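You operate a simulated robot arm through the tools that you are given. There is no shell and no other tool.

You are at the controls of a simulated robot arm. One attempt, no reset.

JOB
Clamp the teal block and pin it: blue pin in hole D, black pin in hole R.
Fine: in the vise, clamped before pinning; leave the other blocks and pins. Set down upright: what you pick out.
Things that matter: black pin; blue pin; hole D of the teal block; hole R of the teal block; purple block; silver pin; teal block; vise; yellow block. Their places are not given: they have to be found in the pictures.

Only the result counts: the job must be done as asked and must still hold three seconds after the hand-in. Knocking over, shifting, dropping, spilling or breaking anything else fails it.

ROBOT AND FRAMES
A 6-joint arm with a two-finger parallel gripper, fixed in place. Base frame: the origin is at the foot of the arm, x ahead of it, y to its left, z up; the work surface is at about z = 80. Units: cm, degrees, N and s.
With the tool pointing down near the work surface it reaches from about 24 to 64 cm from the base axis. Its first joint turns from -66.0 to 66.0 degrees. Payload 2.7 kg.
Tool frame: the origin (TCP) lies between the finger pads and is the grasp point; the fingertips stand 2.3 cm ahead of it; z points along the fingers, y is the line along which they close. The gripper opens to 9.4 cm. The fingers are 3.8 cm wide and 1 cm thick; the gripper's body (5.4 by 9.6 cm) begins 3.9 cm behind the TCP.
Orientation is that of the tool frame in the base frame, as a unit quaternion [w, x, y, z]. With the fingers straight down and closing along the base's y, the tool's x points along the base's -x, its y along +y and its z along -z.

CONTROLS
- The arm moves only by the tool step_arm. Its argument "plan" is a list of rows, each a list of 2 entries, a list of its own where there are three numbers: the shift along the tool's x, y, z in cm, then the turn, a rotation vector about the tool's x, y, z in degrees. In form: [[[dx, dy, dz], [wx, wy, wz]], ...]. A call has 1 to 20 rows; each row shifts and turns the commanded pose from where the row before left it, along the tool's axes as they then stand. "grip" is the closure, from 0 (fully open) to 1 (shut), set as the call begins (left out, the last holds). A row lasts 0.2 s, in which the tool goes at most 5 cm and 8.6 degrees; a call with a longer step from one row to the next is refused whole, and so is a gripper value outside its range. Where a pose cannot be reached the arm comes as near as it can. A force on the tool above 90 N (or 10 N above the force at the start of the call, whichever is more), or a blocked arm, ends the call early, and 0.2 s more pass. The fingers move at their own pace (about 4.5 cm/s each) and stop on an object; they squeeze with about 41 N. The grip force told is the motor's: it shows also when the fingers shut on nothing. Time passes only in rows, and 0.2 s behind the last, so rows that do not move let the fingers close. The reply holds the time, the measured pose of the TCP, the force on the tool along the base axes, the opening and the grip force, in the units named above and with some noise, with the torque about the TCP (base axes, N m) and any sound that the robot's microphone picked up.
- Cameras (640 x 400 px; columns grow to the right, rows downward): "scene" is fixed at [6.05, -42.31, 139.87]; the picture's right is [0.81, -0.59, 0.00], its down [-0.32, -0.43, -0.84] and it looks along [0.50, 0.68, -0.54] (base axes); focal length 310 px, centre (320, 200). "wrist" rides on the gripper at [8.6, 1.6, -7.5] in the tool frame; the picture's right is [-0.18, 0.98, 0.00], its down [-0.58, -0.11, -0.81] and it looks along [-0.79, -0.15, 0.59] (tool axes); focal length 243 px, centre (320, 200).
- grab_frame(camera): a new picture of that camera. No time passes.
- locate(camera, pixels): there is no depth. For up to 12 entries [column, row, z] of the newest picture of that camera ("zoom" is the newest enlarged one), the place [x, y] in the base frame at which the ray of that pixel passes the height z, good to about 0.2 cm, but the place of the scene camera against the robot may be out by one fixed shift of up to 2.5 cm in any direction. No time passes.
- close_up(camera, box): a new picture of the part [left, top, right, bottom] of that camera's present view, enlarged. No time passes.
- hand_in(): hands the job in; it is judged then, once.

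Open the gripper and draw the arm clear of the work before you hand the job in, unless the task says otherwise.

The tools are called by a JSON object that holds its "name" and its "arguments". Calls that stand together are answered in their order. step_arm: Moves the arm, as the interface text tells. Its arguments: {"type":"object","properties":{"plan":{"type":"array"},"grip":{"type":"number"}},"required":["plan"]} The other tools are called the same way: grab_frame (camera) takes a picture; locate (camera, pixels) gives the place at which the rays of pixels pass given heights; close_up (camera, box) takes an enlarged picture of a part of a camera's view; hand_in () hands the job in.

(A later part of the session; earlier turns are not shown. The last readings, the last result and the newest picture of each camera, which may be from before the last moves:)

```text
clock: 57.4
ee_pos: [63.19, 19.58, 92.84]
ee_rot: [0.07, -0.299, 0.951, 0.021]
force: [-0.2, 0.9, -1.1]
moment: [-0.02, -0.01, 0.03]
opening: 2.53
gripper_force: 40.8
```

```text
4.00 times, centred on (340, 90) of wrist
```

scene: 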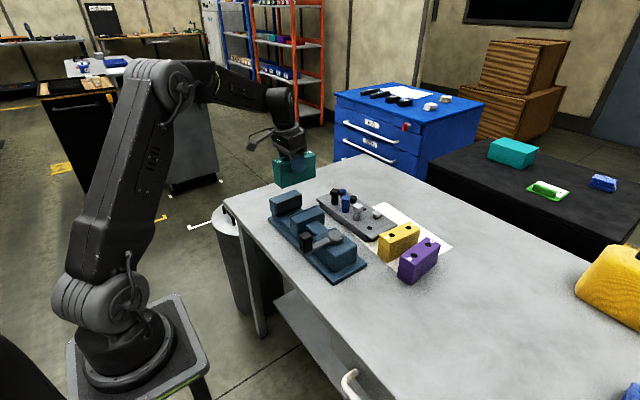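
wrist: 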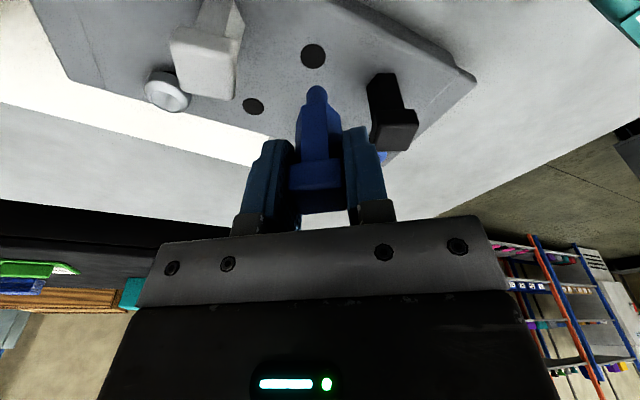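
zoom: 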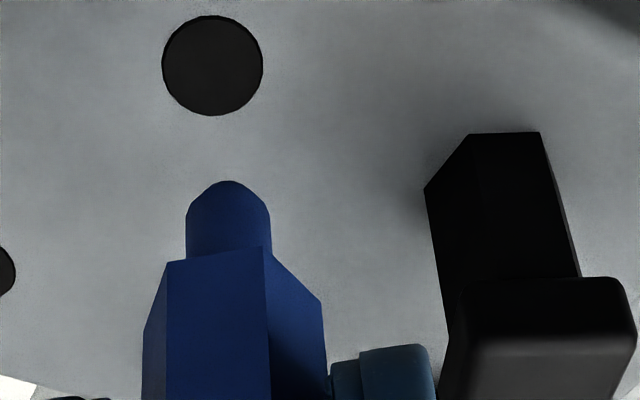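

Peg ≈1.3 cm thick and ≈2 cm long, hole ≈1.7. Checking peg tip location relative to TCP: tip at zoom (228,190), hex/peg junction (228,250).

{"name": "locate", "arguments": {"camera": "zoom", "pixels": [[228, 190, 86.7], [228, 190, 87], [228, 250, 88.6], [187, 250, 88.6], [271, 245, 88.6], [212, 65, 83.1], [505, 134, 83.1]]}}

{"name": "step_arm", "arguments": {"plan": [[[1.0, 0, -3.2], [0, 0, 0]], [[1.5, 0.5, -3.2], [0, 0, 0]], [[2, 1.5, -2.5], [0, 0, 0]], [[3, 2, 0], [0, 0, 0]], [[0, 0, 0], [0, 0, 0]]]}}

{"name": "grab_frame", "arguments": {"camera": "wrist"}}

{"name": "grab_frame", "arguments": {"camera": "scene"}}

```text
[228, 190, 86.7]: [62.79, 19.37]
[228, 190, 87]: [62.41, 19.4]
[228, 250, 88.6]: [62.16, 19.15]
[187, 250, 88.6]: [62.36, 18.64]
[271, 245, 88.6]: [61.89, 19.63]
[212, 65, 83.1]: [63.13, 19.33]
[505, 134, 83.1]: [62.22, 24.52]
```

```text
clock: 58.6
ee_pos: [53.92, 17.81, 100.29]
ee_rot: [0.071, -0.298, 0.952, 0.021]
force: [0.6, 0.1, -1.3]
moment: [0.04, -0.01, 0.0]
opening: 2.52
gripper_force: 40.3
```

```text
taken
```

wrist: 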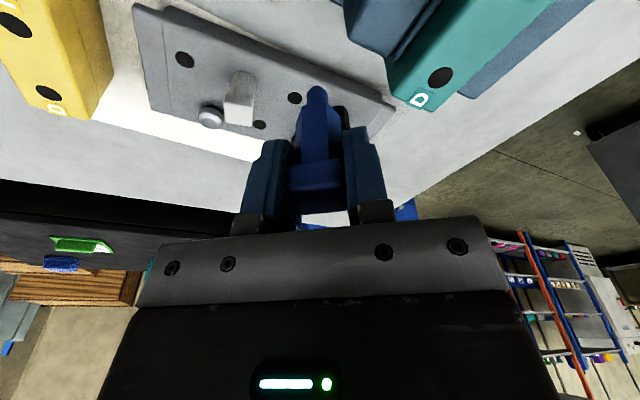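

```text
taken
```

scene: 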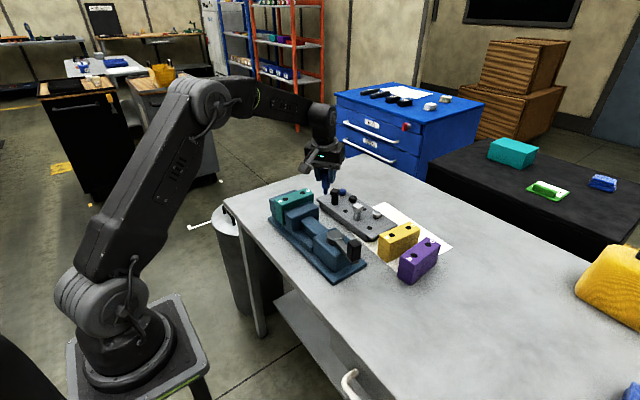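

The D hole shows at wrist (441,77). Zooming and locating it at z=90.8.

{"name": "close_up", "arguments": {"camera": "wrist", "box": [380, 0, 572, 120]}}

{"name": "locate", "arguments": {"camera": "wrist", "pixels": [[441, 77, 90.8], [441, 77, 90.3], [441, 77, 91.3]]}}

```text
3.33 times, centred on (476, 60) of wrist
```

zoom: 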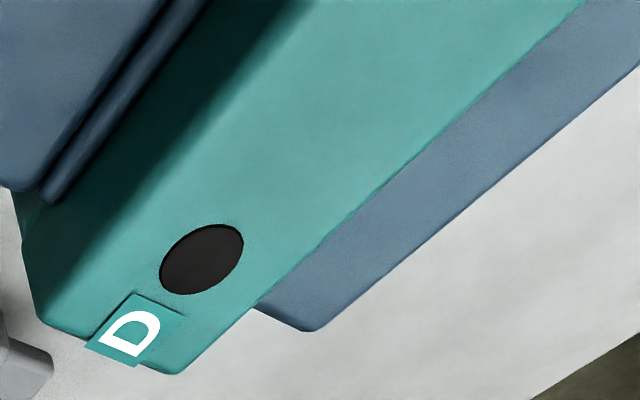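

```text
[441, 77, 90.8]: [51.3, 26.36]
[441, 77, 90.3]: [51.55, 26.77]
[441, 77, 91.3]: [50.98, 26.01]
```

D hole ≈(51.3,26.4). Moving to hover above it at z≈100 (peg tip ≈94, above the top at 90.8) for a fine check.

{"name": "step_arm", "arguments": {"plan": [[[-0.893, 2.837, 0.236], [0, 0, 0]], [[-0.893, 2.837, 0.236], [0, 0, 0]], [[-0.893, 2.837, 0.236], [0, 0, 0]], [[0, 0, 0], [0, 0, 0]]]}}

{"name": "grab_frame", "arguments": {"camera": "wrist"}}

{"name": "close_up", "arguments": {"camera": "wrist", "box": [240, 20, 400, 120]}}

{"name": "close_up", "arguments": {"camera": "scene", "box": [265, 150, 345, 220]}}

```text
clock: 59.6
ee_pos: [51.3, 26.45, 100.08]
ee_rot: [0.07, -0.299, 0.951, 0.021]
force: [-0.1, 0.3, -0.4]
moment: [-0.01, -0.02, 0.03]
opening: 2.52
gripper_force: 40.7
```

```text
taken
```

wrist: 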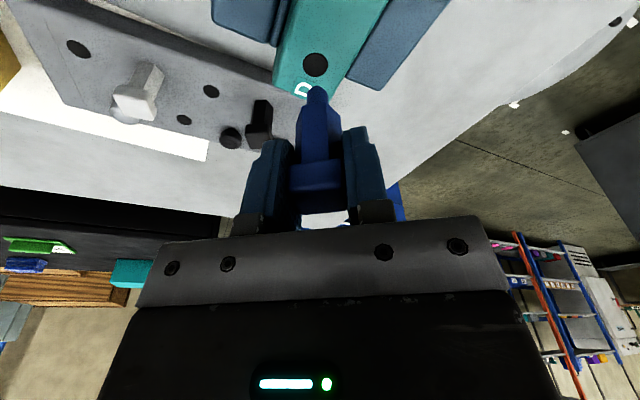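

```text
4.00 times, centred on (320, 70) of wrist
```

zoom: 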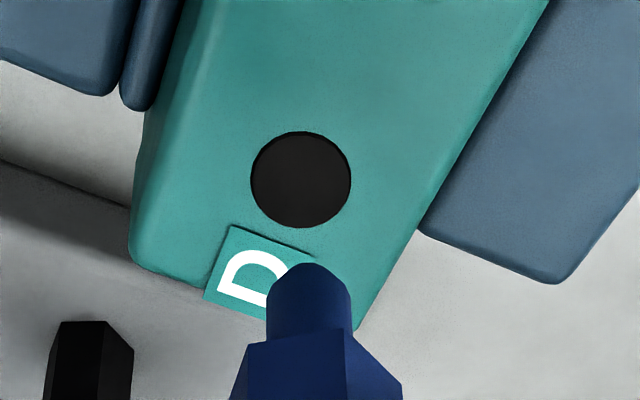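

```text
5.71 times, centred on (305, 185) of scene
```

zoom: 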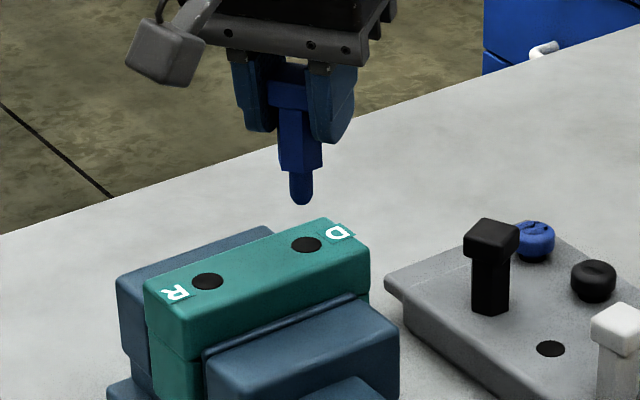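

Hole D at zoom (301,179); locating at z=90.8 and neighbours for triangulation with the earlier view.

{"name": "close_up", "arguments": {"camera": "wrist", "box": [240, 20, 400, 120]}}

{"name": "locate", "arguments": {"camera": "zoom", "pixels": [[301, 179, 90.3], [301, 179, 90.8], [301, 179, 91.3], [310, 270, 94], [310, 310, 95], [420, 232, 88], [152, 105, 88]]}}

```text
4.00 times, centred on (320, 70) of wrist
```

zoom: 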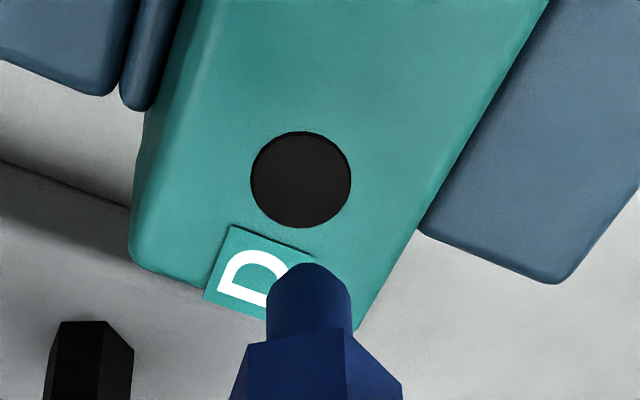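

```text
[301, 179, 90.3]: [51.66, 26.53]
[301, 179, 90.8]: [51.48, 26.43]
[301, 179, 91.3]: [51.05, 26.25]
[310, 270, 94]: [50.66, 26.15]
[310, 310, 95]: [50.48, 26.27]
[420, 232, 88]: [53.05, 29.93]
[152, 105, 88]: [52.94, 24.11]
```

D ≈(51.45,26.45). By comparing with how the peg sat over its rack hole, I need a shift of about (+0.22,+0.23); applying it and lowering to just above the hole.

{"name": "step_arm", "arguments": {"plan": [[[-0.308, 0.062, 0.046], [0, 0, 0]], [[0.192, 0, 1.286], [0, 0, 0]], [[0.192, 0, 1.286], [0, 0, 0]], [[0, 0, 0], [0, 0, 0]]]}}

{"name": "close_up", "arguments": {"camera": "wrist", "box": [240, 40, 400, 140]}}

{"name": "close_up", "arguments": {"camera": "scene", "box": [275, 165, 335, 215]}}

```text
clock: 60.6
ee_pos: [51.45, 26.7, 97.35]
ee_rot: [0.07, -0.299, 0.951, 0.021]
force: [0.3, 0.1, 0.0]
moment: [0.01, 0.04, 0.03]
opening: 2.5
gripper_force: 41.1
```

```text
4.00 times, centred on (320, 90) of wrist
```

zoom: 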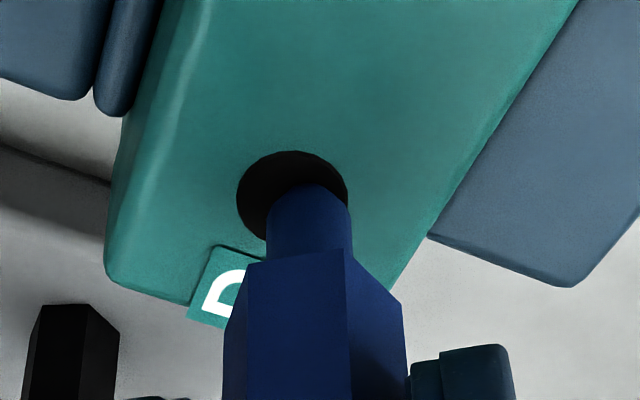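

```text
8.00 times, centred on (305, 190) of scene
```

zoom: 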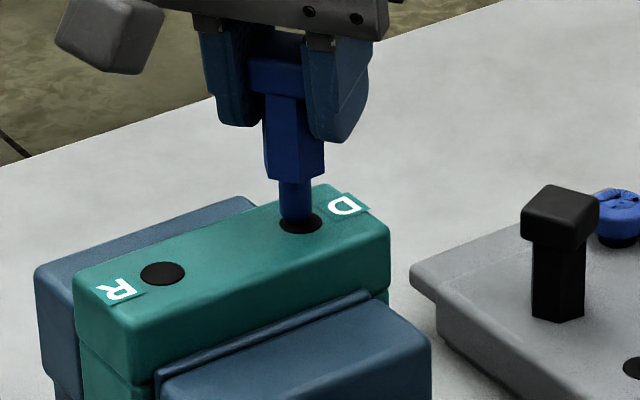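

In the wrist zoom the hole is centred near col 292 and the peg at 310; the scene view agrees in direction. Correcting by (-0.17,-0.2) in tool x,y and re-checking.

{"name": "step_arm", "arguments": {"plan": [[[-0.17, -0.2, 0.02], [0, 0, 0]], [[0, 0, 0], [0, 0, 0]]]}}

{"name": "close_up", "arguments": {"camera": "wrist", "box": [280, 65, 360, 115]}}

{"name": "close_up", "arguments": {"camera": "scene", "box": [285, 175, 325, 205]}}

```text
clock: 61.2
ee_pos: [51.65, 26.57, 97.48]
ee_rot: [0.07, -0.3, 0.951, 0.021]
force: [-0.4, 0.6, -0.4]
moment: [-0.01, -0.02, -0.02]
opening: 2.52
gripper_force: 41.4
```

```text
8.00 times, centred on (320, 90) of wrist
```

zoom: 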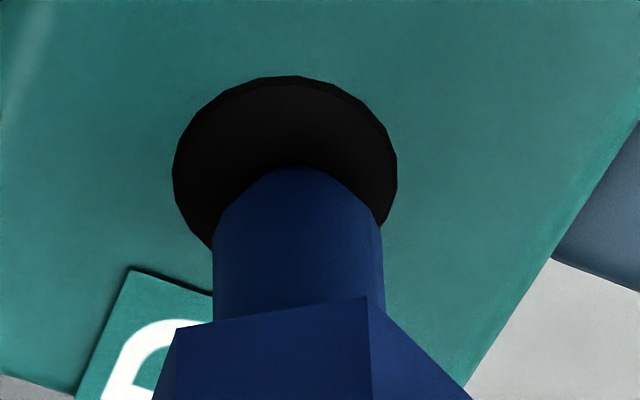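

```text
13.33 times, centred on (305, 190) of scene
```

zoom: 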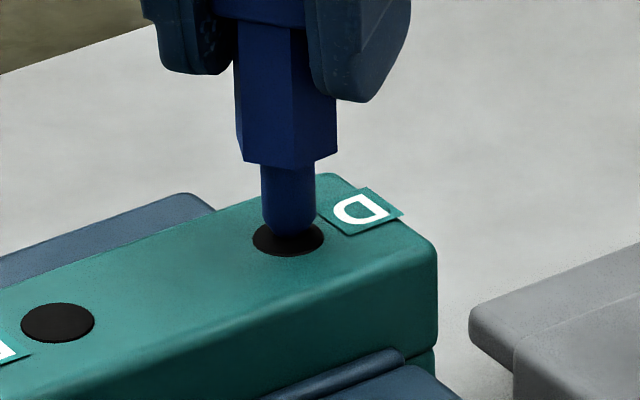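

Alignment is now nearly centred in both views (wrist residual ≈0.1). Nudging -0.05 in tool y and lowering 0.9 cm in small rows, checking forces.

{"name": "step_arm", "arguments": {"plan": [[[0.044, -0.05, 0.297], [0, 0, 0]], [[0.044, 0, 0.297], [0, 0, 0]], [[0.044, 0, 0.297], [0, 0, 0]], [[0, 0, 0], [0, 0, 0]]]}}

{"name": "close_up", "arguments": {"camera": "wrist", "box": [280, 65, 360, 115]}}

{"name": "close_up", "arguments": {"camera": "scene", "box": [285, 175, 325, 205]}}

```text
clock: 62.2
ee_pos: [51.78, 26.55, 96.61]
ee_rot: [0.07, -0.299, 0.951, 0.022]
force: [-4.4, -0.2, 0.7]
moment: [0.02, 0.23, 0.0]
opening: 2.52
gripper_force: 41.0
```

```text
8.00 times, centred on (320, 90) of wrist
```

zoom: 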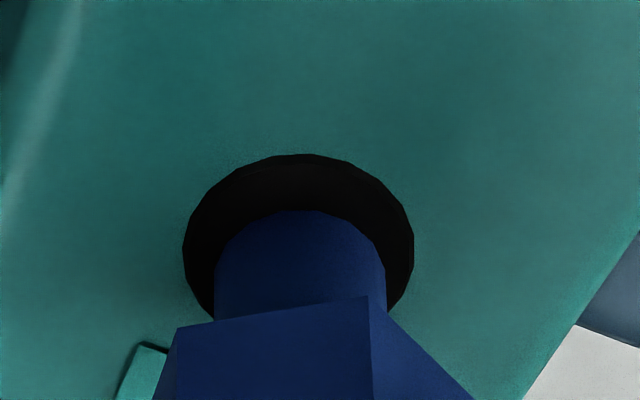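

```text
13.33 times, centred on (305, 190) of scene
```

zoom: 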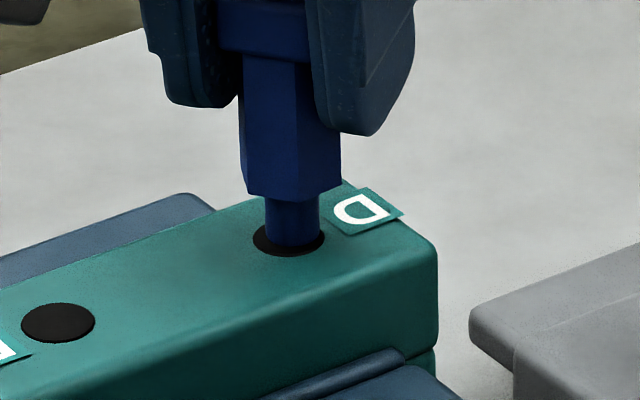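

The peg tip has entered; a -4.4 N x reaction says it is slightly too far +x. Backing 0.12 cm in -x and continuing down.

{"name": "step_arm", "arguments": {"plan": [[[0.1, 0.07, -0.01], [0, 0, 0]], [[0.044, 0, 0.297], [0, 0, 0]], [[0.044, 0, 0.297], [0, 0, 0]], [[0, 0, 0], [0, 0, 0]]]}}

{"name": "step_arm", "arguments": {"plan": [[[0.044, 0, 0.297], [0, 0, 0]], [[0, 0, 0], [0, 0, 0]]]}}

{"name": "close_up", "arguments": {"camera": "scene", "box": [285, 175, 325, 205]}}

```text
clock: 63.2
ee_pos: [51.51, 26.51, 96.0]
ee_rot: [0.07, -0.3, 0.951, 0.021]
force: [0.7, 0.6, -0.9]
moment: [-0.03, -0.01, 0.0]
opening: 2.52
gripper_force: 40.6
```

```text
clock: 63.8
ee_pos: [51.66, 26.47, 95.62]
ee_rot: [0.07, -0.3, 0.951, 0.02]
force: [0.5, 0.5, -0.6]
moment: [0.01, 0.01, 0.01]
opening: 2.56
gripper_force: 41.1
```

```text
13.33 times, centred on (305, 190) of scene
```

zoom: 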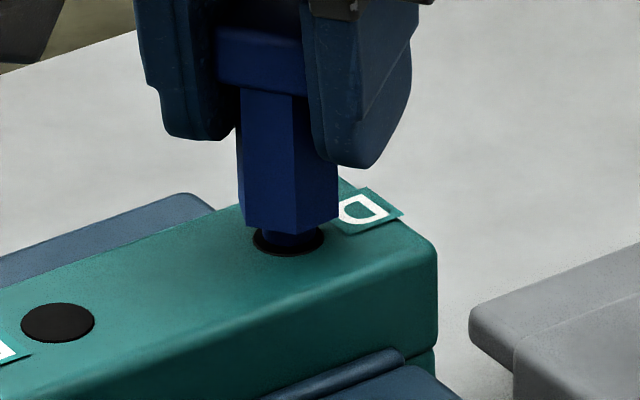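

Free of load and going in well. Continuing in small steps to seat.

{"name": "step_arm", "arguments": {"plan": [[[0.044, 0, 0.297], [0, 0, 0]], [[0, 0, 0], [0, 0, 0]]]}}

{"name": "step_arm", "arguments": {"plan": [[[0.03, 0, 0.2], [0, 0, 0]], [[0, 0, 0], [0, 0, 0]]]}}

{"name": "step_arm", "arguments": {"plan": [[[0.03, 0, 0.2], [0, 0, 0]], [[0, 0, 0], [0, 0, 0]]]}}

{"name": "close_up", "arguments": {"camera": "scene", "box": [285, 175, 325, 205]}}

```text
clock: 64.4
ee_pos: [51.58, 26.57, 95.46]
ee_rot: [0.071, -0.299, 0.951, 0.021]
force: [0.1, -0.4, -0.5]
moment: [-0.02, -0.01, 0.01]
opening: 2.49
gripper_force: 40.8
```

```text
clock: 65.0
ee_pos: [51.53, 26.48, 95.25]
ee_rot: [0.07, -0.3, 0.951, 0.02]
force: [0.1, -0.3, -1.4]
moment: [-0.01, 0.05, 0.0]
opening: 2.55
gripper_force: 40.8
```

```text
clock: 65.6
ee_pos: [51.71, 26.51, 95.03]
ee_rot: [0.07, -0.3, 0.951, 0.021]
force: [0.0, 0.1, -1.3]
moment: [0.0, -0.02, -0.01]
opening: 2.52
gripper_force: 41.4
```

```text
13.33 times, centred on (305, 190) of scene
```

zoom: 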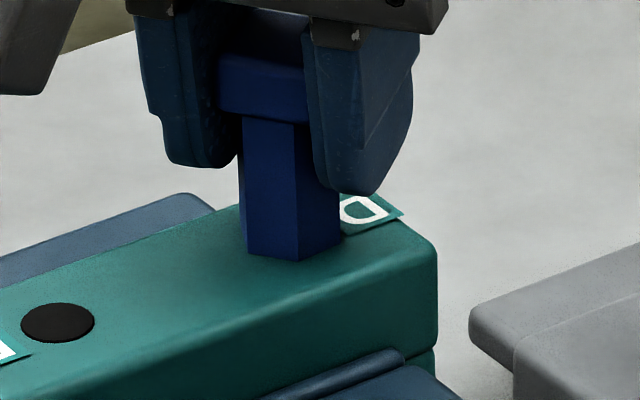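

Nearly flush; stepping 0.15 more until contact.

{"name": "step_arm", "arguments": {"plan": [[[0.022, 0, 0.15], [0, 0, 0]], [[0, 0, 0], [0, 0, 0]]]}}

{"name": "step_arm", "arguments": {"plan": [[[0.015, 0, 0.1], [0, 0, 0]], [[0, 0, 0], [0, 0, 0]]]}}

```text
clock: 66.2
ee_pos: [51.63, 26.57, 94.99]
ee_rot: [0.072, -0.298, 0.951, 0.021]
force: [-2.0, -1.3, 8.5]
moment: [-0.09, 0.18, 0.04]
opening: 2.5
gripper_force: 40.5
```

```text
clock: 66.8
ee_pos: [51.61, 26.58, 94.95]
ee_rot: [0.072, -0.299, 0.951, 0.022]
force: [-5.5, -0.6, 20.1]
moment: [-0.14, 0.37, 0.01]
opening: 2.52
gripper_force: 41.3
```

Seated (contact 20 N). Relieving slightly, then opening and rising.

{"name": "step_arm", "arguments": {"plan": [[[-0.015, 0, -0.12], [0, 0, 0]], [[0, 0, 0], [0, 0, 0]]]}}

{"name": "step_arm", "arguments": {"plan": [[[0, 0, 0], [0, 0, 0]], [[0, 0, 0], [0, 0, 0]], [[0, 0, 0], [0, 0, 0]]], "grip": 0.55}}

{"name": "step_arm", "arguments": {"plan": [[[-0.074, 0, -0.495], [0, 0, 0]], [[-0.148, 0, -0.989], [0, 0, 0]], [[-0.296, 0, -1.978], [0, 0, 0]], [[-0.444, 0, -2.967], [0, 0, 0]], [[0, 0, 0], [0, 0, 0]]]}}

{"name": "close_up", "arguments": {"camera": "scene", "box": [265, 150, 375, 230]}}

{"name": "grab_frame", "arguments": {"camera": "wrist"}}

```text
clock: 67.4
ee_pos: [51.59, 26.6, 95.02]
ee_rot: [0.073, -0.3, 0.951, 0.021]
force: [0.8, 4.2, 17.4]
moment: [0.1, 0.07, 0.0]
opening: 2.53
gripper_force: 41.5
```

```text
clock: 68.2
ee_pos: [51.48, 26.54, 94.97]
ee_rot: [0.071, -0.299, 0.951, 0.022]
force: [0.0, 1.1, 0.2]
moment: [-0.01, -0.01, 0.01]
opening: 4.24
gripper_force: 0.0
```

```text
clock: 69.4
ee_pos: [51.73, 26.59, 101.48]
ee_rot: [0.071, -0.299, 0.951, 0.021]
force: [1.1, 0.1, -0.2]
moment: [0.0, -0.02, 0.0]
opening: 4.25
gripper_force: 0.1
```

```text
5.00 times, centred on (320, 190) of scene
```

zoom: 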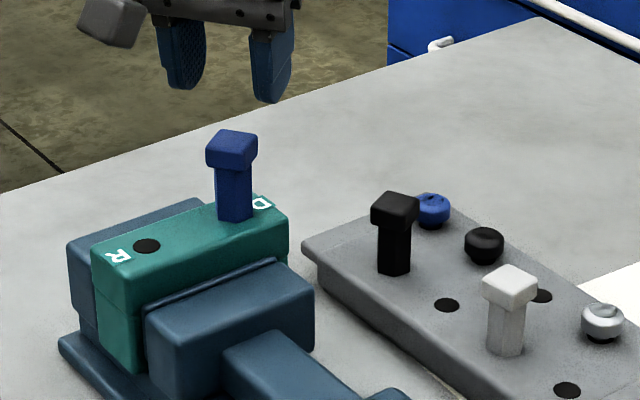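

```text
taken
```

wrist: 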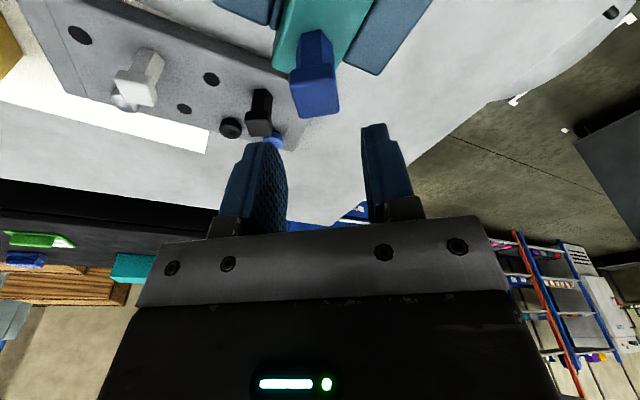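

Blue pin stands upright in hole D. Next the black pin at about (63.05,24.85): moving to a viewing hover near it.

{"name": "step_arm", "arguments": {"plan": [[[-1.54, -2.72, 0.23], [0, 0, 0]], [[-1.54, -2.72, 0.23], [0, 0, 0]], [[-1.54, -2.72, 0.23], [0, 0, 0]], [[0.37, 0, 2.47], [0, 0, 0]], [[0.37, 0, 2.47], [0, 0, 0]], [[0, 0, 0], [0, 0, 0]]]}}

{"name": "grab_frame", "arguments": {"camera": "wrist"}}

{"name": "close_up", "arguments": {"camera": "wrist", "box": [260, 50, 420, 150]}}

```text
clock: 70.8
ee_pos: [60.38, 22.51, 96.39]
ee_rot: [0.07, -0.299, 0.951, 0.021]
force: [0.5, 0.0, -0.1]
moment: [-0.03, -0.02, 0.0]
opening: 4.24
gripper_force: 0.0
```

```text
taken
```

wrist: 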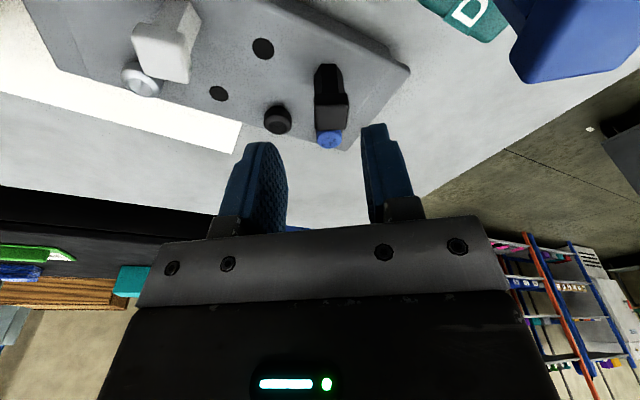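

```text
4.00 times, centred on (340, 100) of wrist
```

zoom: 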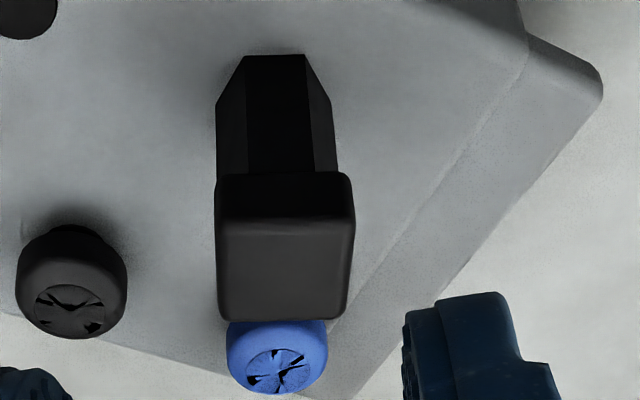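

Black head top corners at zoom (218,220),(352,220),(348,316),(222,318). Locating for centre and yaw.

{"name": "locate", "arguments": {"camera": "zoom", "pixels": [[218, 221, 88], [352, 221, 88], [348, 316, 88], [222, 318, 88], [285, 268, 88], [245, 55, 83.1], [305, 55, 83.1], [277, 355, 84.7], [70, 280, 84.7]]}}

```text
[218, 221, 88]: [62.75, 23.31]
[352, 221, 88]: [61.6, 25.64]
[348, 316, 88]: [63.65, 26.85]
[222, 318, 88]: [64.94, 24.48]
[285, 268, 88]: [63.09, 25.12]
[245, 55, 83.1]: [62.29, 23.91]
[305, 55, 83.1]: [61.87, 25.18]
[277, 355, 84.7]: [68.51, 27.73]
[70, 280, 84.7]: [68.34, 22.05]
```

Black head centre (63.24,25.07), yaw ≈28.5°. Adjusting yaw by -6.5°, increasing tilt to 13° for reach, and hovering above it.

{"name": "step_arm", "arguments": {"plan": [[[0, 0, 0], [0.96, 0, 6.43]], [[0, 0, 0], [0, -4.5, 0]], [[-1.44, 0.443, 2.07], [0, 0, 0]], [[-1.44, 0.443, 2.07], [0, 0, 0]], [[0, 0, 0], [0, 0, 0]]]}}

{"name": "grab_frame", "arguments": {"camera": "wrist"}}

{"name": "close_up", "arguments": {"camera": "wrist", "box": [240, 30, 400, 130]}}

```text
clock: 72.0
ee_pos: [63.04, 25.17, 92.83]
ee_rot: [0.109, -0.243, 0.963, 0.027]
force: [-0.3, -0.3, -0.2]
moment: [0.01, -0.02, 0.0]
opening: 4.24
gripper_force: 0.1
```

```text
taken
```

wrist: 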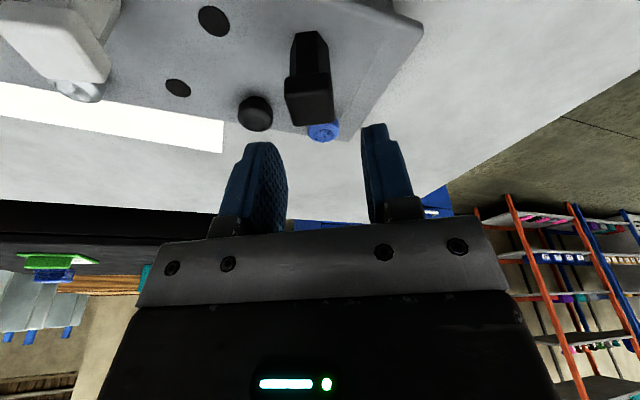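

```text
4.00 times, centred on (320, 80) of wrist
```

zoom: 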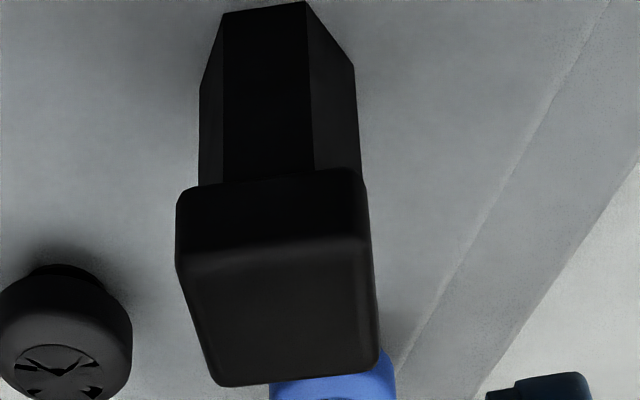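

Reached without trouble. Verifying head corners (182,266),(369,242),(377,358),(213,384).

{"name": "locate", "arguments": {"camera": "zoom", "pixels": [[182, 268, 88], [369, 244, 88], [377, 357, 88], [213, 384, 88], [222, 12, 83.1], [305, 2, 83.1]]}}

```text
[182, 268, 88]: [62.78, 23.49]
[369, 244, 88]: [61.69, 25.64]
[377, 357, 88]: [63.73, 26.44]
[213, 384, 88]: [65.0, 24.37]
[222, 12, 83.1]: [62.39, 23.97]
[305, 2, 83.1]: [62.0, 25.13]
```

Head centre (63.3,25.0). Descending to z≈87.2 around it.

{"name": "step_arm", "arguments": {"plan": [[[0.383, -0.087, 1.837], [0, 0, 0]], [[0.383, -0.087, 1.837], [0, 0, 0]], [[0.383, -0.087, 1.837], [0, 0, 0]], [[0, 0, 0], [0, 0, 0]]]}}

{"name": "grab_frame", "arguments": {"camera": "wrist"}}

{"name": "close_up", "arguments": {"camera": "scene", "box": [300, 150, 410, 240]}}

```text
clock: 73.0
ee_pos: [63.13, 24.97, 87.44]
ee_rot: [0.111, -0.244, 0.963, 0.027]
force: [-0.2, 0.1, -0.3]
moment: [0.01, -0.05, -0.01]
opening: 4.27
gripper_force: 0.1
```

```text
taken
```

wrist: 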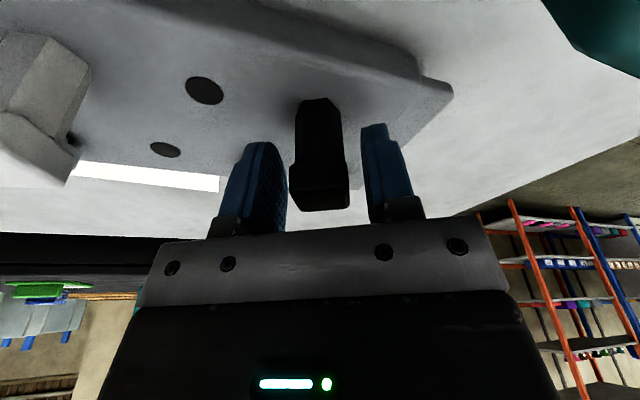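

```text
4.44 times, centred on (355, 195) of scene
```

zoom: 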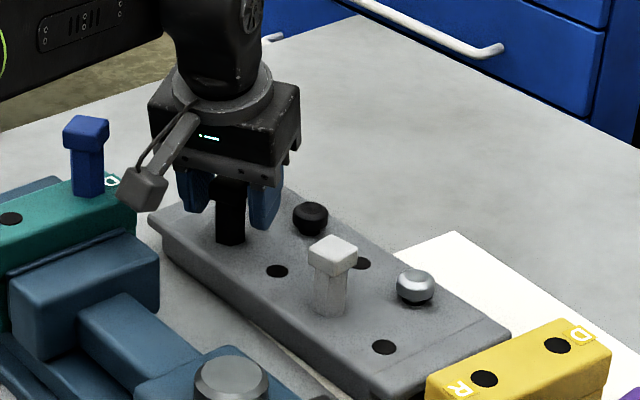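

Centred and clear. Closing on the black pin.

{"name": "step_arm", "arguments": {"plan": [[[0.04, 0, 0.2], [0, 0, 0]], [[0, 0, 0], [0, 0, 0]], [[0, 0, 0], [0, 0, 0]], [[0, 0, 0], [0, 0, 0]], [[0, 0, 0], [0, 0, 0]]], "grip": 1}}

{"name": "step_arm", "arguments": {"plan": [[[-0.113, 0, -0.487], [0, 0, 0]], [[-0.225, 0, -0.974], [0, 0, 0]], [[-0.225, 0, -0.974], [0, 0, 0]], [[-0.225, 0, -0.974], [0, 0, 0]], [[-0.225, 0, -0.974], [0, 0, 0]], [[-0.225, 0, -0.974], [0, 0, 0]], [[0, 0, 0], [0, 0, 0]]]}}

{"name": "grab_frame", "arguments": {"camera": "wrist"}}

{"name": "close_up", "arguments": {"camera": "scene", "box": [300, 150, 410, 240]}}

```text
clock: 74.2
ee_pos: [63.19, 24.85, 87.23]
ee_rot: [0.11, -0.244, 0.963, 0.027]
force: [0.6, 1.9, 3.1]
moment: [0.05, 0.01, 0.01]
opening: 2.54
gripper_force: 40.7
```

```text
clock: 75.8
ee_pos: [63.27, 24.87, 92.72]
ee_rot: [0.109, -0.243, 0.964, 0.026]
force: [0.2, -0.2, -0.6]
moment: [0.03, 0.01, -0.01]
opening: 2.57
gripper_force: 41.1
```

```text
taken
```

wrist: 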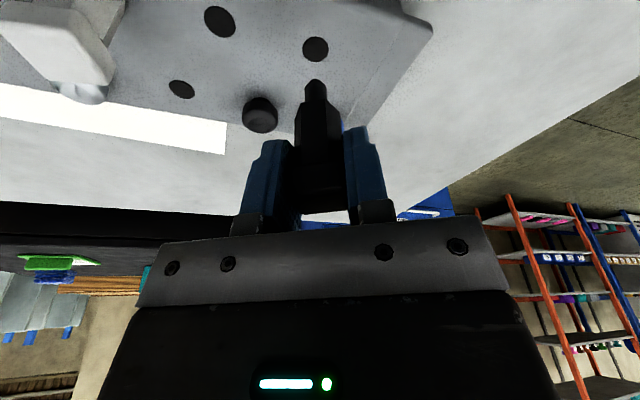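

```text
4.44 times, centred on (355, 195) of scene
```

zoom: 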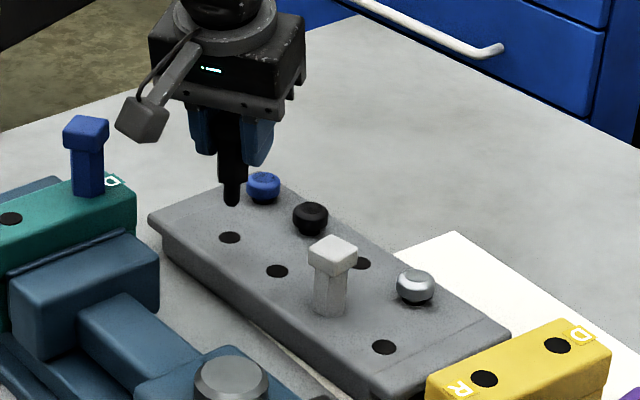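

Black pin lifted. Recording the reference of its peg versus its rack hole in the wrist view.

{"name": "close_up", "arguments": {"camera": "wrist", "box": [270, 20, 366, 80]}}

{"name": "locate", "arguments": {"camera": "zoom", "pixels": [[320, 200, 83.1]]}}

```text
6.67 times, centred on (318, 50) of wrist
```

zoom: 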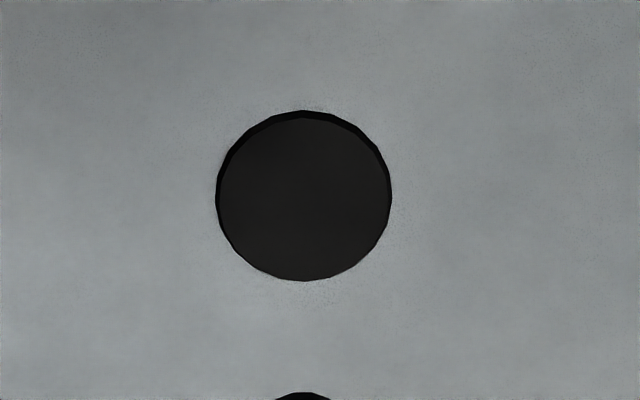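

```text
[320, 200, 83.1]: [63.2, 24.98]
```

{"name": "locate", "arguments": {"camera": "zoom", "pixels": [[303.5, 195, 83.1], [303.5, 195, 82.9], [303, 396, 86.3]]}}

```text
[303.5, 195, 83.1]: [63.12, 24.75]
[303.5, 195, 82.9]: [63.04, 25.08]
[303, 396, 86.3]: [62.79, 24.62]
```

Reference noted: hole is (-0.15,-0.07) from TCP. Carrying the black pin up and around (away from the blue pin), then yawing to 0° near (45.6,16.5,101).

{"name": "step_arm", "arguments": {"plan": [[[-0.45, 0, -1.95], [0, 0, 0]], [[2.08, -1.12, -2.53], [0, 0, 0]], [[2.08, -1.12, -2.2], [0, 0, 0]], [[2.08, -1.12, -2.2], [0, 0, 0]], [[2.08, -1.12, -1.5], [0, 0, 0]], [[0, 0, 0], [1.59, 0, 6.89]], [[0, 0, 0], [1.59, 0, 6.89]], [[0, 0, 0], [1.59, 0, 6.89]], [[0, 0, 0], [1.59, 0, 6.89]], [[0, 0, 0], [0, 0, 0]]]}}

{"name": "grab_frame", "arguments": {"camera": "scene"}}

```text
clock: 78.0
ee_pos: [63.73, 18.45, 102.43]
ee_rot: [0.112, 0.0, 0.994, -0.001]
force: [-0.2, -0.2, -0.6]
moment: [0.0, -0.03, -0.03]
opening: 2.52
gripper_force: 40.9
out of reach, approached as far as the arm can: row 2, 3, 4, 5
```

```text
taken
```

scene: 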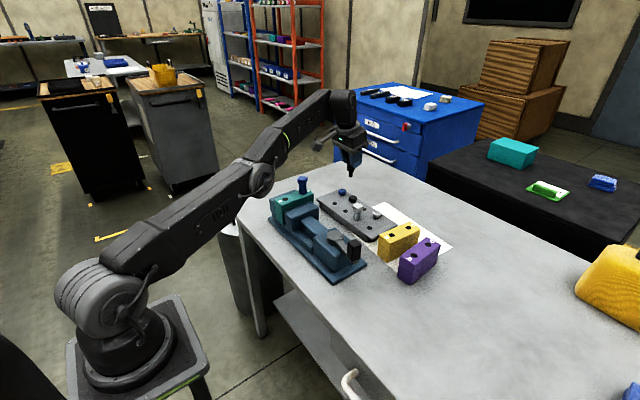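

The arm was near its reach limit during the lift, ending at (63.7,18.5,102.4); pin still held. Moving inward now and checking pose.

{"name": "step_arm", "arguments": {"plan": [[[1.95, 0, -0.45], [0, 0, 0]], [[1.95, 0, -0.45], [0, 0, 0]], [[0, 0, 0], [0, 0, 0]]]}}

```text
clock: 78.8
ee_pos: [59.86, 18.36, 102.33]
ee_rot: [0.114, 0.0, 0.994, -0.001]
force: [0.1, -0.4, -0.5]
moment: [-0.02, 0.07, -0.01]
opening: 2.52
gripper_force: 40.7
out of reach, approached as far as the arm can: row 1
```

Now normal. Continuing to about (45.6,17,101).

{"name": "step_arm", "arguments": {"plan": [[[3.545, -0.34, -0.485], [0, 0, 0]], [[3.545, -0.34, -0.485], [0, 0, 0]], [[3.545, -0.34, -0.485], [0, 0, 0]], [[3.545, -0.34, -0.485], [0, 0, 0]], [[0, 0, 0], [0, 0, 0]]]}}

{"name": "grab_frame", "arguments": {"camera": "wrist"}}

{"name": "close_up", "arguments": {"camera": "scene", "box": [250, 120, 410, 240]}}

```text
clock: 80.0
ee_pos: [45.51, 17.11, 101.08]
ee_rot: [0.113, -0.001, 0.994, -0.002]
force: [-0.4, -0.3, -0.6]
moment: [-0.03, 0.01, -0.01]
opening: 2.56
gripper_force: 41.1
```

```text
taken
```

wrist: 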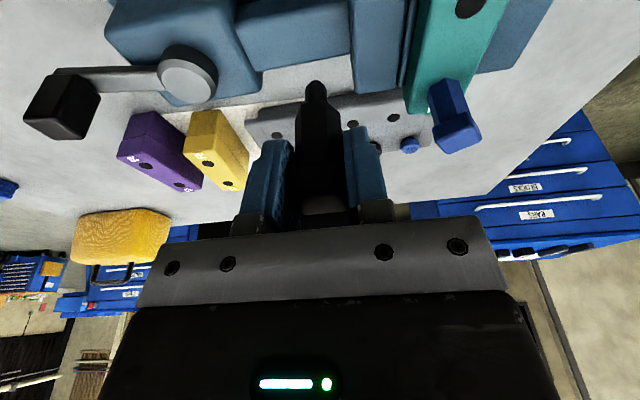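

```text
3.33 times, centred on (330, 180) of scene
```

zoom: 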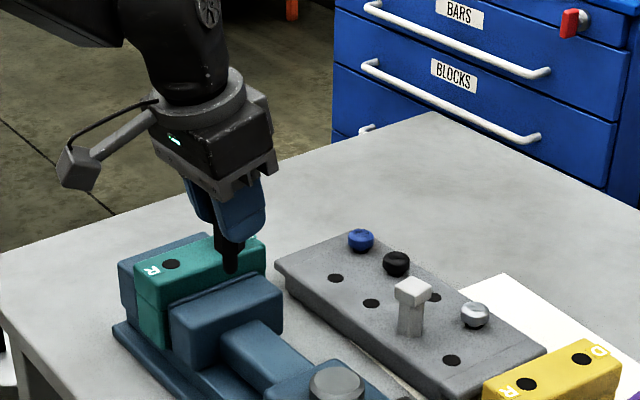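

R hole shows at wrist (468,6). Locating, then moving over it.

{"name": "close_up", "arguments": {"camera": "wrist", "box": [400, 0, 528, 80]}}

{"name": "locate", "arguments": {"camera": "wrist", "pixels": [[468, 6, 90.75], [468, 6, 90.3]]}}

```text
5.00 times, centred on (464, 40) of wrist
```

zoom: 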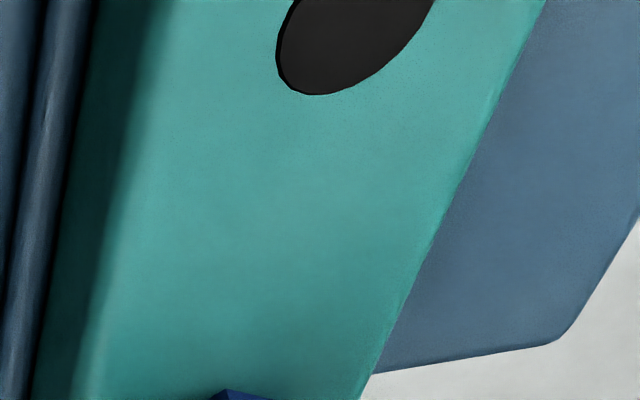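

```text
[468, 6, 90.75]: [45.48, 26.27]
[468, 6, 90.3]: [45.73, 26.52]
```

R ≈(45.4,26.35). Moving over to hover at z≈100.

{"name": "step_arm", "arguments": {"plan": [[[0.06, 3.08, 0.33], [0, 0, 0]], [[0.06, 3.08, 0.33], [0, 0, 0]], [[0.06, 3.08, 0.33], [0, 0, 0]], [[0, 0, 0], [0, 0, 0]]]}}

{"name": "grab_frame", "arguments": {"camera": "wrist"}}

{"name": "close_up", "arguments": {"camera": "wrist", "box": [270, 20, 366, 80]}}

{"name": "locate", "arguments": {"camera": "zoom", "pixels": [[303, 250, 90.75]]}}

{"name": "close_up", "arguments": {"camera": "scene", "box": [265, 150, 345, 220]}}

```text
clock: 81.0
ee_pos: [45.5, 26.27, 100.11]
ee_rot: [0.113, 0.0, 0.994, 0.0]
force: [-0.7, -0.4, -1.1]
moment: [-0.02, -0.01, 0.05]
opening: 2.54
gripper_force: 40.7
```

```text
taken
```

wrist: 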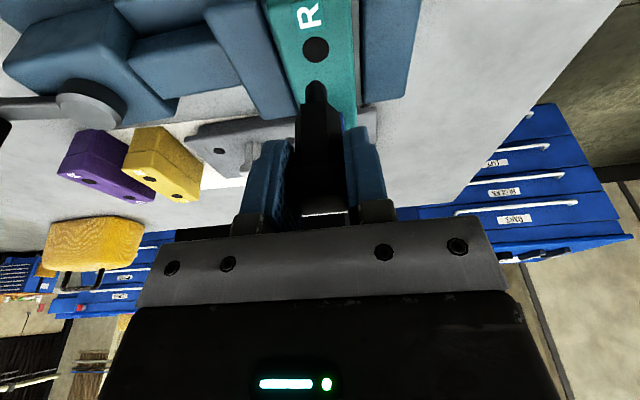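

```text
6.67 times, centred on (318, 50) of wrist
```

zoom: 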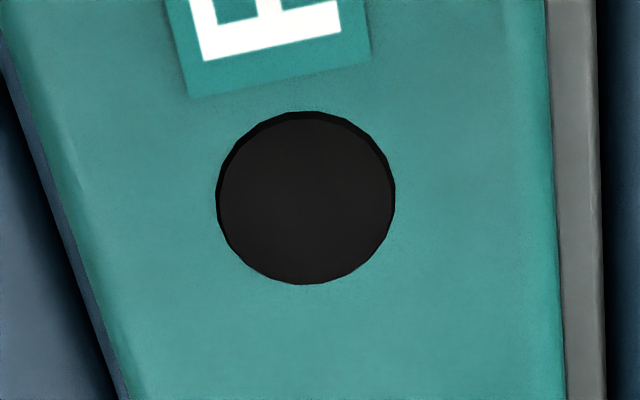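

```text
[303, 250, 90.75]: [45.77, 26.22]
```

```text
5.71 times, centred on (305, 185) of scene
```

zoom: 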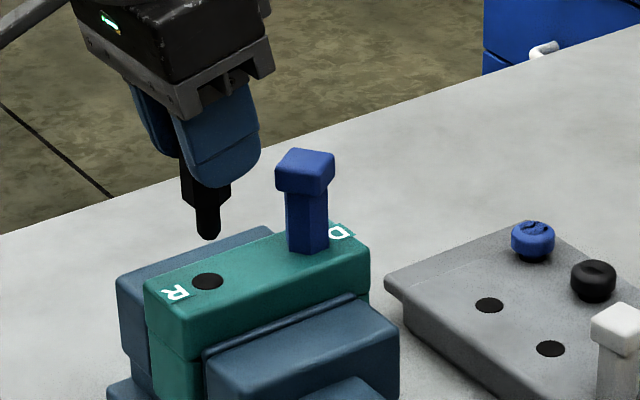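

Hole appears at zoom (305.5,198) vs. desired ≈(304.5,213), so about 0.13 cm toward -x is needed. Applying that and lowering to just above the hole.

{"name": "step_arm", "arguments": {"plan": [[[0.12, 0, -0.027], [0, 0, 0]], [[0.31, 0, 1.34], [0, 0, 0]], [[0.31, 0, 1.34], [0, 0, 0]], [[0, 0, 0], [0, 0, 0]]]}}

{"name": "close_up", "arguments": {"camera": "wrist", "box": [280, 55, 360, 105]}}

{"name": "close_up", "arguments": {"camera": "scene", "box": [270, 180, 310, 210]}}

```text
clock: 82.0
ee_pos: [45.46, 26.28, 97.19]
ee_rot: [0.113, -0.001, 0.994, -0.001]
force: [-0.8, 0.4, -0.6]
moment: [-0.03, -0.02, 0.0]
opening: 2.53
gripper_force: 40.9
```

```text
8.00 times, centred on (320, 80) of wrist
```

zoom: 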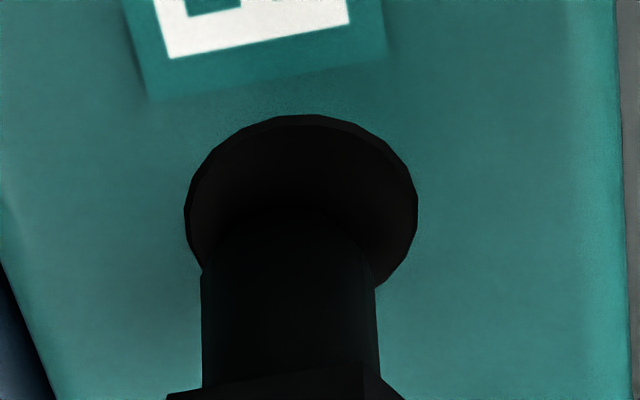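

```text
13.33 times, centred on (290, 195) of scene
```

zoom: 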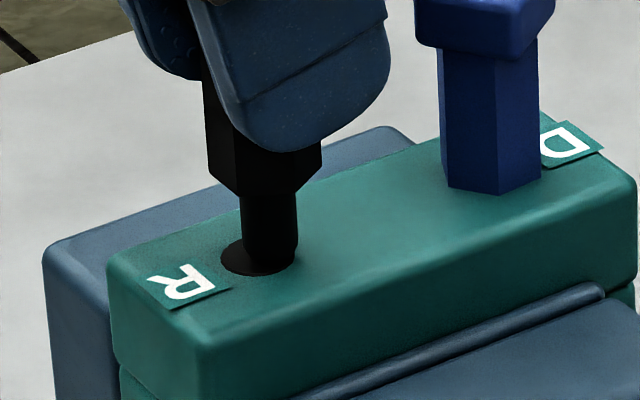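

Wrist shows the peg ≈0.1 left of hole centre and too far ahead by ≈0.25; the scene view agrees (peg ≈0.28 to the right). Shifting by (-0.25,+0.10) after a slight lift.

{"name": "step_arm", "arguments": {"plan": [[[-0.067, 0, -0.292], [0, 0, 0]], [[0.243, 0.1, -0.056], [0, 0, 0]], [[0, 0, 0], [0, 0, 0]]]}}

{"name": "close_up", "arguments": {"camera": "wrist", "box": [280, 55, 360, 105]}}

{"name": "close_up", "arguments": {"camera": "scene", "box": [270, 180, 310, 210]}}

```text
clock: 82.8
ee_pos: [45.12, 26.43, 97.48]
ee_rot: [0.113, 0.0, 0.994, -0.001]
force: [0.3, 0.3, -0.9]
moment: [-0.03, 0.04, -0.01]
opening: 2.56
gripper_force: 40.8
```

```text
8.00 times, centred on (320, 80) of wrist
```

zoom: 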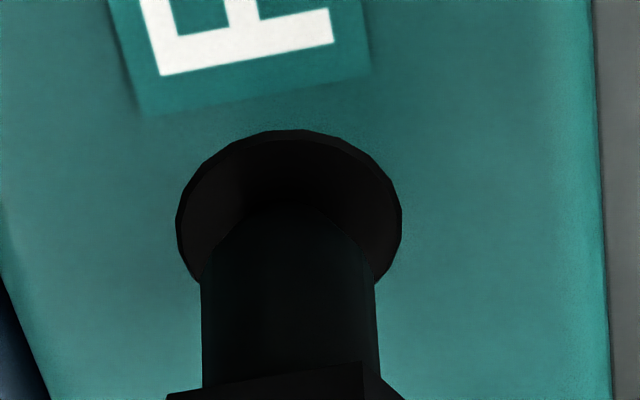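

```text
13.33 times, centred on (290, 195) of scene
```

zoom: 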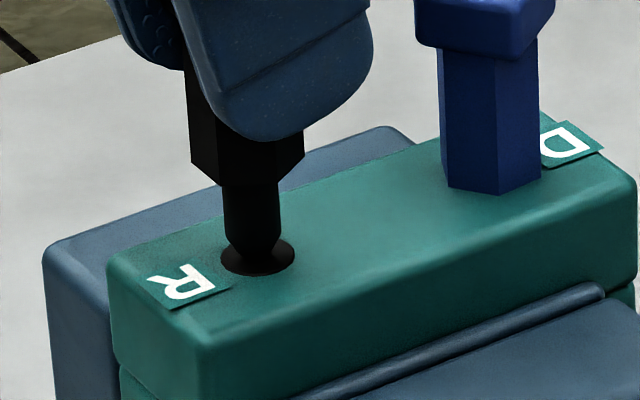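

Lateral is centred now; both views indicate +0.13 cm in x. Applying and lowering into the hole.

{"name": "step_arm", "arguments": {"plan": [[[-0.127, 0, 0.03], [0, 0, 0]], [[0.067, 0, 0.292], [0, 0, 0]], [[0.067, 0, 0.292], [0, 0, 0]], [[0, 0, 0], [0, 0, 0]]]}}

{"name": "close_up", "arguments": {"camera": "scene", "box": [270, 180, 310, 210]}}

{"name": "close_up", "arguments": {"camera": "wrist", "box": [280, 55, 360, 105]}}

```text
clock: 83.8
ee_pos: [45.27, 26.48, 96.95]
ee_rot: [0.114, 0.0, 0.994, 0.0]
force: [-1.1, 1.0, -0.9]
moment: [0.0, 0.06, 0.01]
opening: 2.55
gripper_force: 41.4
```

```text
13.33 times, centred on (290, 195) of scene
```

zoom: 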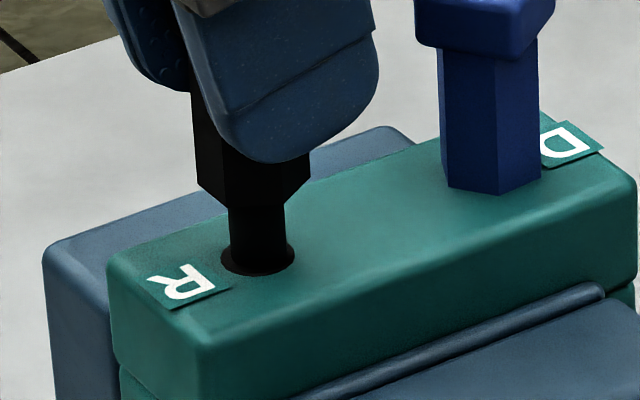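

```text
8.00 times, centred on (320, 80) of wrist
```

zoom: 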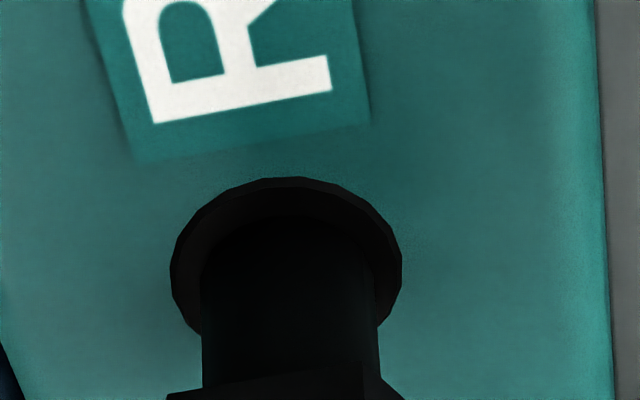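

Peg is centred in the hole with no significant force. Continuing down in small steps.

{"name": "step_arm", "arguments": {"plan": [[[0.067, 0, 0.292], [0, 0, 0]], [[0.067, 0, 0.292], [0, 0, 0]], [[0, 0, 0], [0, 0, 0]]]}}

{"name": "step_arm", "arguments": {"plan": [[[0.067, 0, 0.292], [0, 0, 0]], [[0.067, 0, 0.292], [0, 0, 0]], [[0, 0, 0], [0, 0, 0]]]}}

{"name": "close_up", "arguments": {"camera": "scene", "box": [270, 180, 310, 210]}}

```text
clock: 84.6
ee_pos: [45.26, 26.64, 96.47]
ee_rot: [0.113, -0.001, 0.994, 0.0]
force: [0.0, 0.5, -1.0]
moment: [0.01, 0.01, 0.01]
opening: 2.57
gripper_force: 40.8
```

```text
clock: 85.4
ee_pos: [45.15, 26.59, 95.98]
ee_rot: [0.113, -0.001, 0.994, -0.001]
force: [-1.2, 0.3, -0.4]
moment: [0.0, -0.01, 0.01]
opening: 2.53
gripper_force: 41.0
```

```text
13.33 times, centred on (290, 195) of scene
```

zoom: 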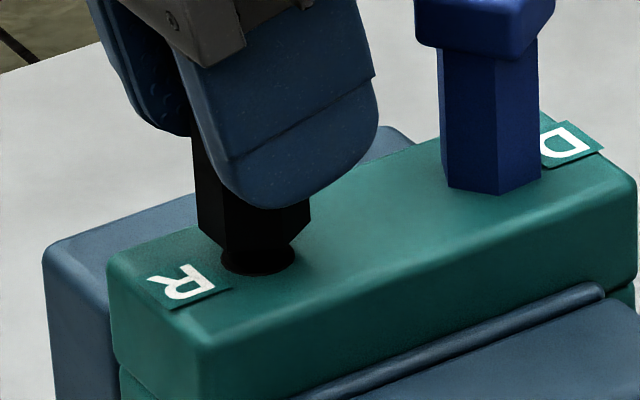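

Going smoothly. Lowering the last centimetre in small steps.

{"name": "step_arm", "arguments": {"plan": [[[0.067, 0, 0.292], [0, 0, 0]], [[0.067, 0, 0.292], [0, 0, 0]], [[0, 0, 0], [0, 0, 0]]]}}

{"name": "step_arm", "arguments": {"plan": [[[0.045, 0, 0.195], [0, 0, 0]], [[0, 0, 0], [0, 0, 0]]]}}

{"name": "step_arm", "arguments": {"plan": [[[0.034, 0, 0.146], [0, 0, 0]], [[0, 0, 0], [0, 0, 0]]]}}

{"name": "close_up", "arguments": {"camera": "scene", "box": [270, 180, 310, 210]}}

```text
clock: 86.2
ee_pos: [45.13, 26.46, 95.19]
ee_rot: [0.113, 0.0, 0.994, 0.0]
force: [0.2, 0.1, -0.4]
moment: [-0.01, -0.01, 0.0]
opening: 2.55
gripper_force: 41.6
```

```text
clock: 86.8
ee_pos: [45.22, 26.44, 95.03]
ee_rot: [0.113, -0.001, 0.994, 0.0]
force: [0.0, -0.4, -0.5]
moment: [-0.02, -0.02, 0.01]
opening: 2.56
gripper_force: 41.2
```

```text
clock: 87.4
ee_pos: [45.21, 26.48, 95.06]
ee_rot: [0.113, -0.001, 0.994, -0.001]
force: [-0.9, 1.0, 2.4]
moment: [0.04, 0.03, 0.04]
opening: 2.54
gripper_force: 40.8
```

```text
13.33 times, centred on (290, 195) of scene
```

zoom: 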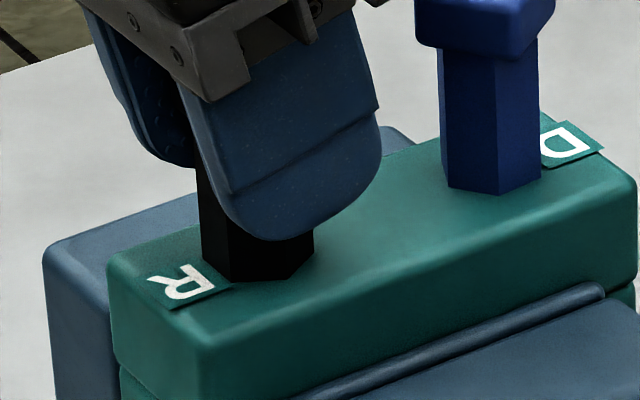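

Contact beginning at z≈95.0; one small press to seat, then release.

{"name": "step_arm", "arguments": {"plan": [[[0.023, 0, 0.1], [0, 0, 0]], [[0, 0, 0], [0, 0, 0]]]}}

{"name": "step_arm", "arguments": {"plan": [[[-0.02, 0, -0.08], [0, 0, 0]], [[0, 0, 0], [0, 0, 0]]]}}

{"name": "step_arm", "arguments": {"plan": [[[0, 0, 0], [0, 0, 0]], [[0, 0, 0], [0, 0, 0]], [[0, 0, 0], [0, 0, 0]]], "grip": 0.55}}

```text
clock: 88.0
ee_pos: [45.21, 26.5, 94.96]
ee_rot: [0.114, -0.001, 0.994, 0.0]
force: [-5.4, -2.6, 17.1]
moment: [-0.06, 0.24, -0.02]
opening: 2.52
gripper_force: 40.9
```

```text
clock: 88.6
ee_pos: [45.18, 26.51, 94.87]
ee_rot: [0.115, -0.001, 0.993, 0.0]
force: [2.2, 0.6, 12.6]
moment: [0.02, -0.01, -0.02]
opening: 2.54
gripper_force: 40.4
```

```text
clock: 89.4
ee_pos: [45.19, 26.44, 94.93]
ee_rot: [0.113, -0.002, 0.994, -0.001]
force: [-0.9, 0.0, -0.4]
moment: [-0.04, 0.03, -0.01]
opening: 4.22
gripper_force: 0.1
```

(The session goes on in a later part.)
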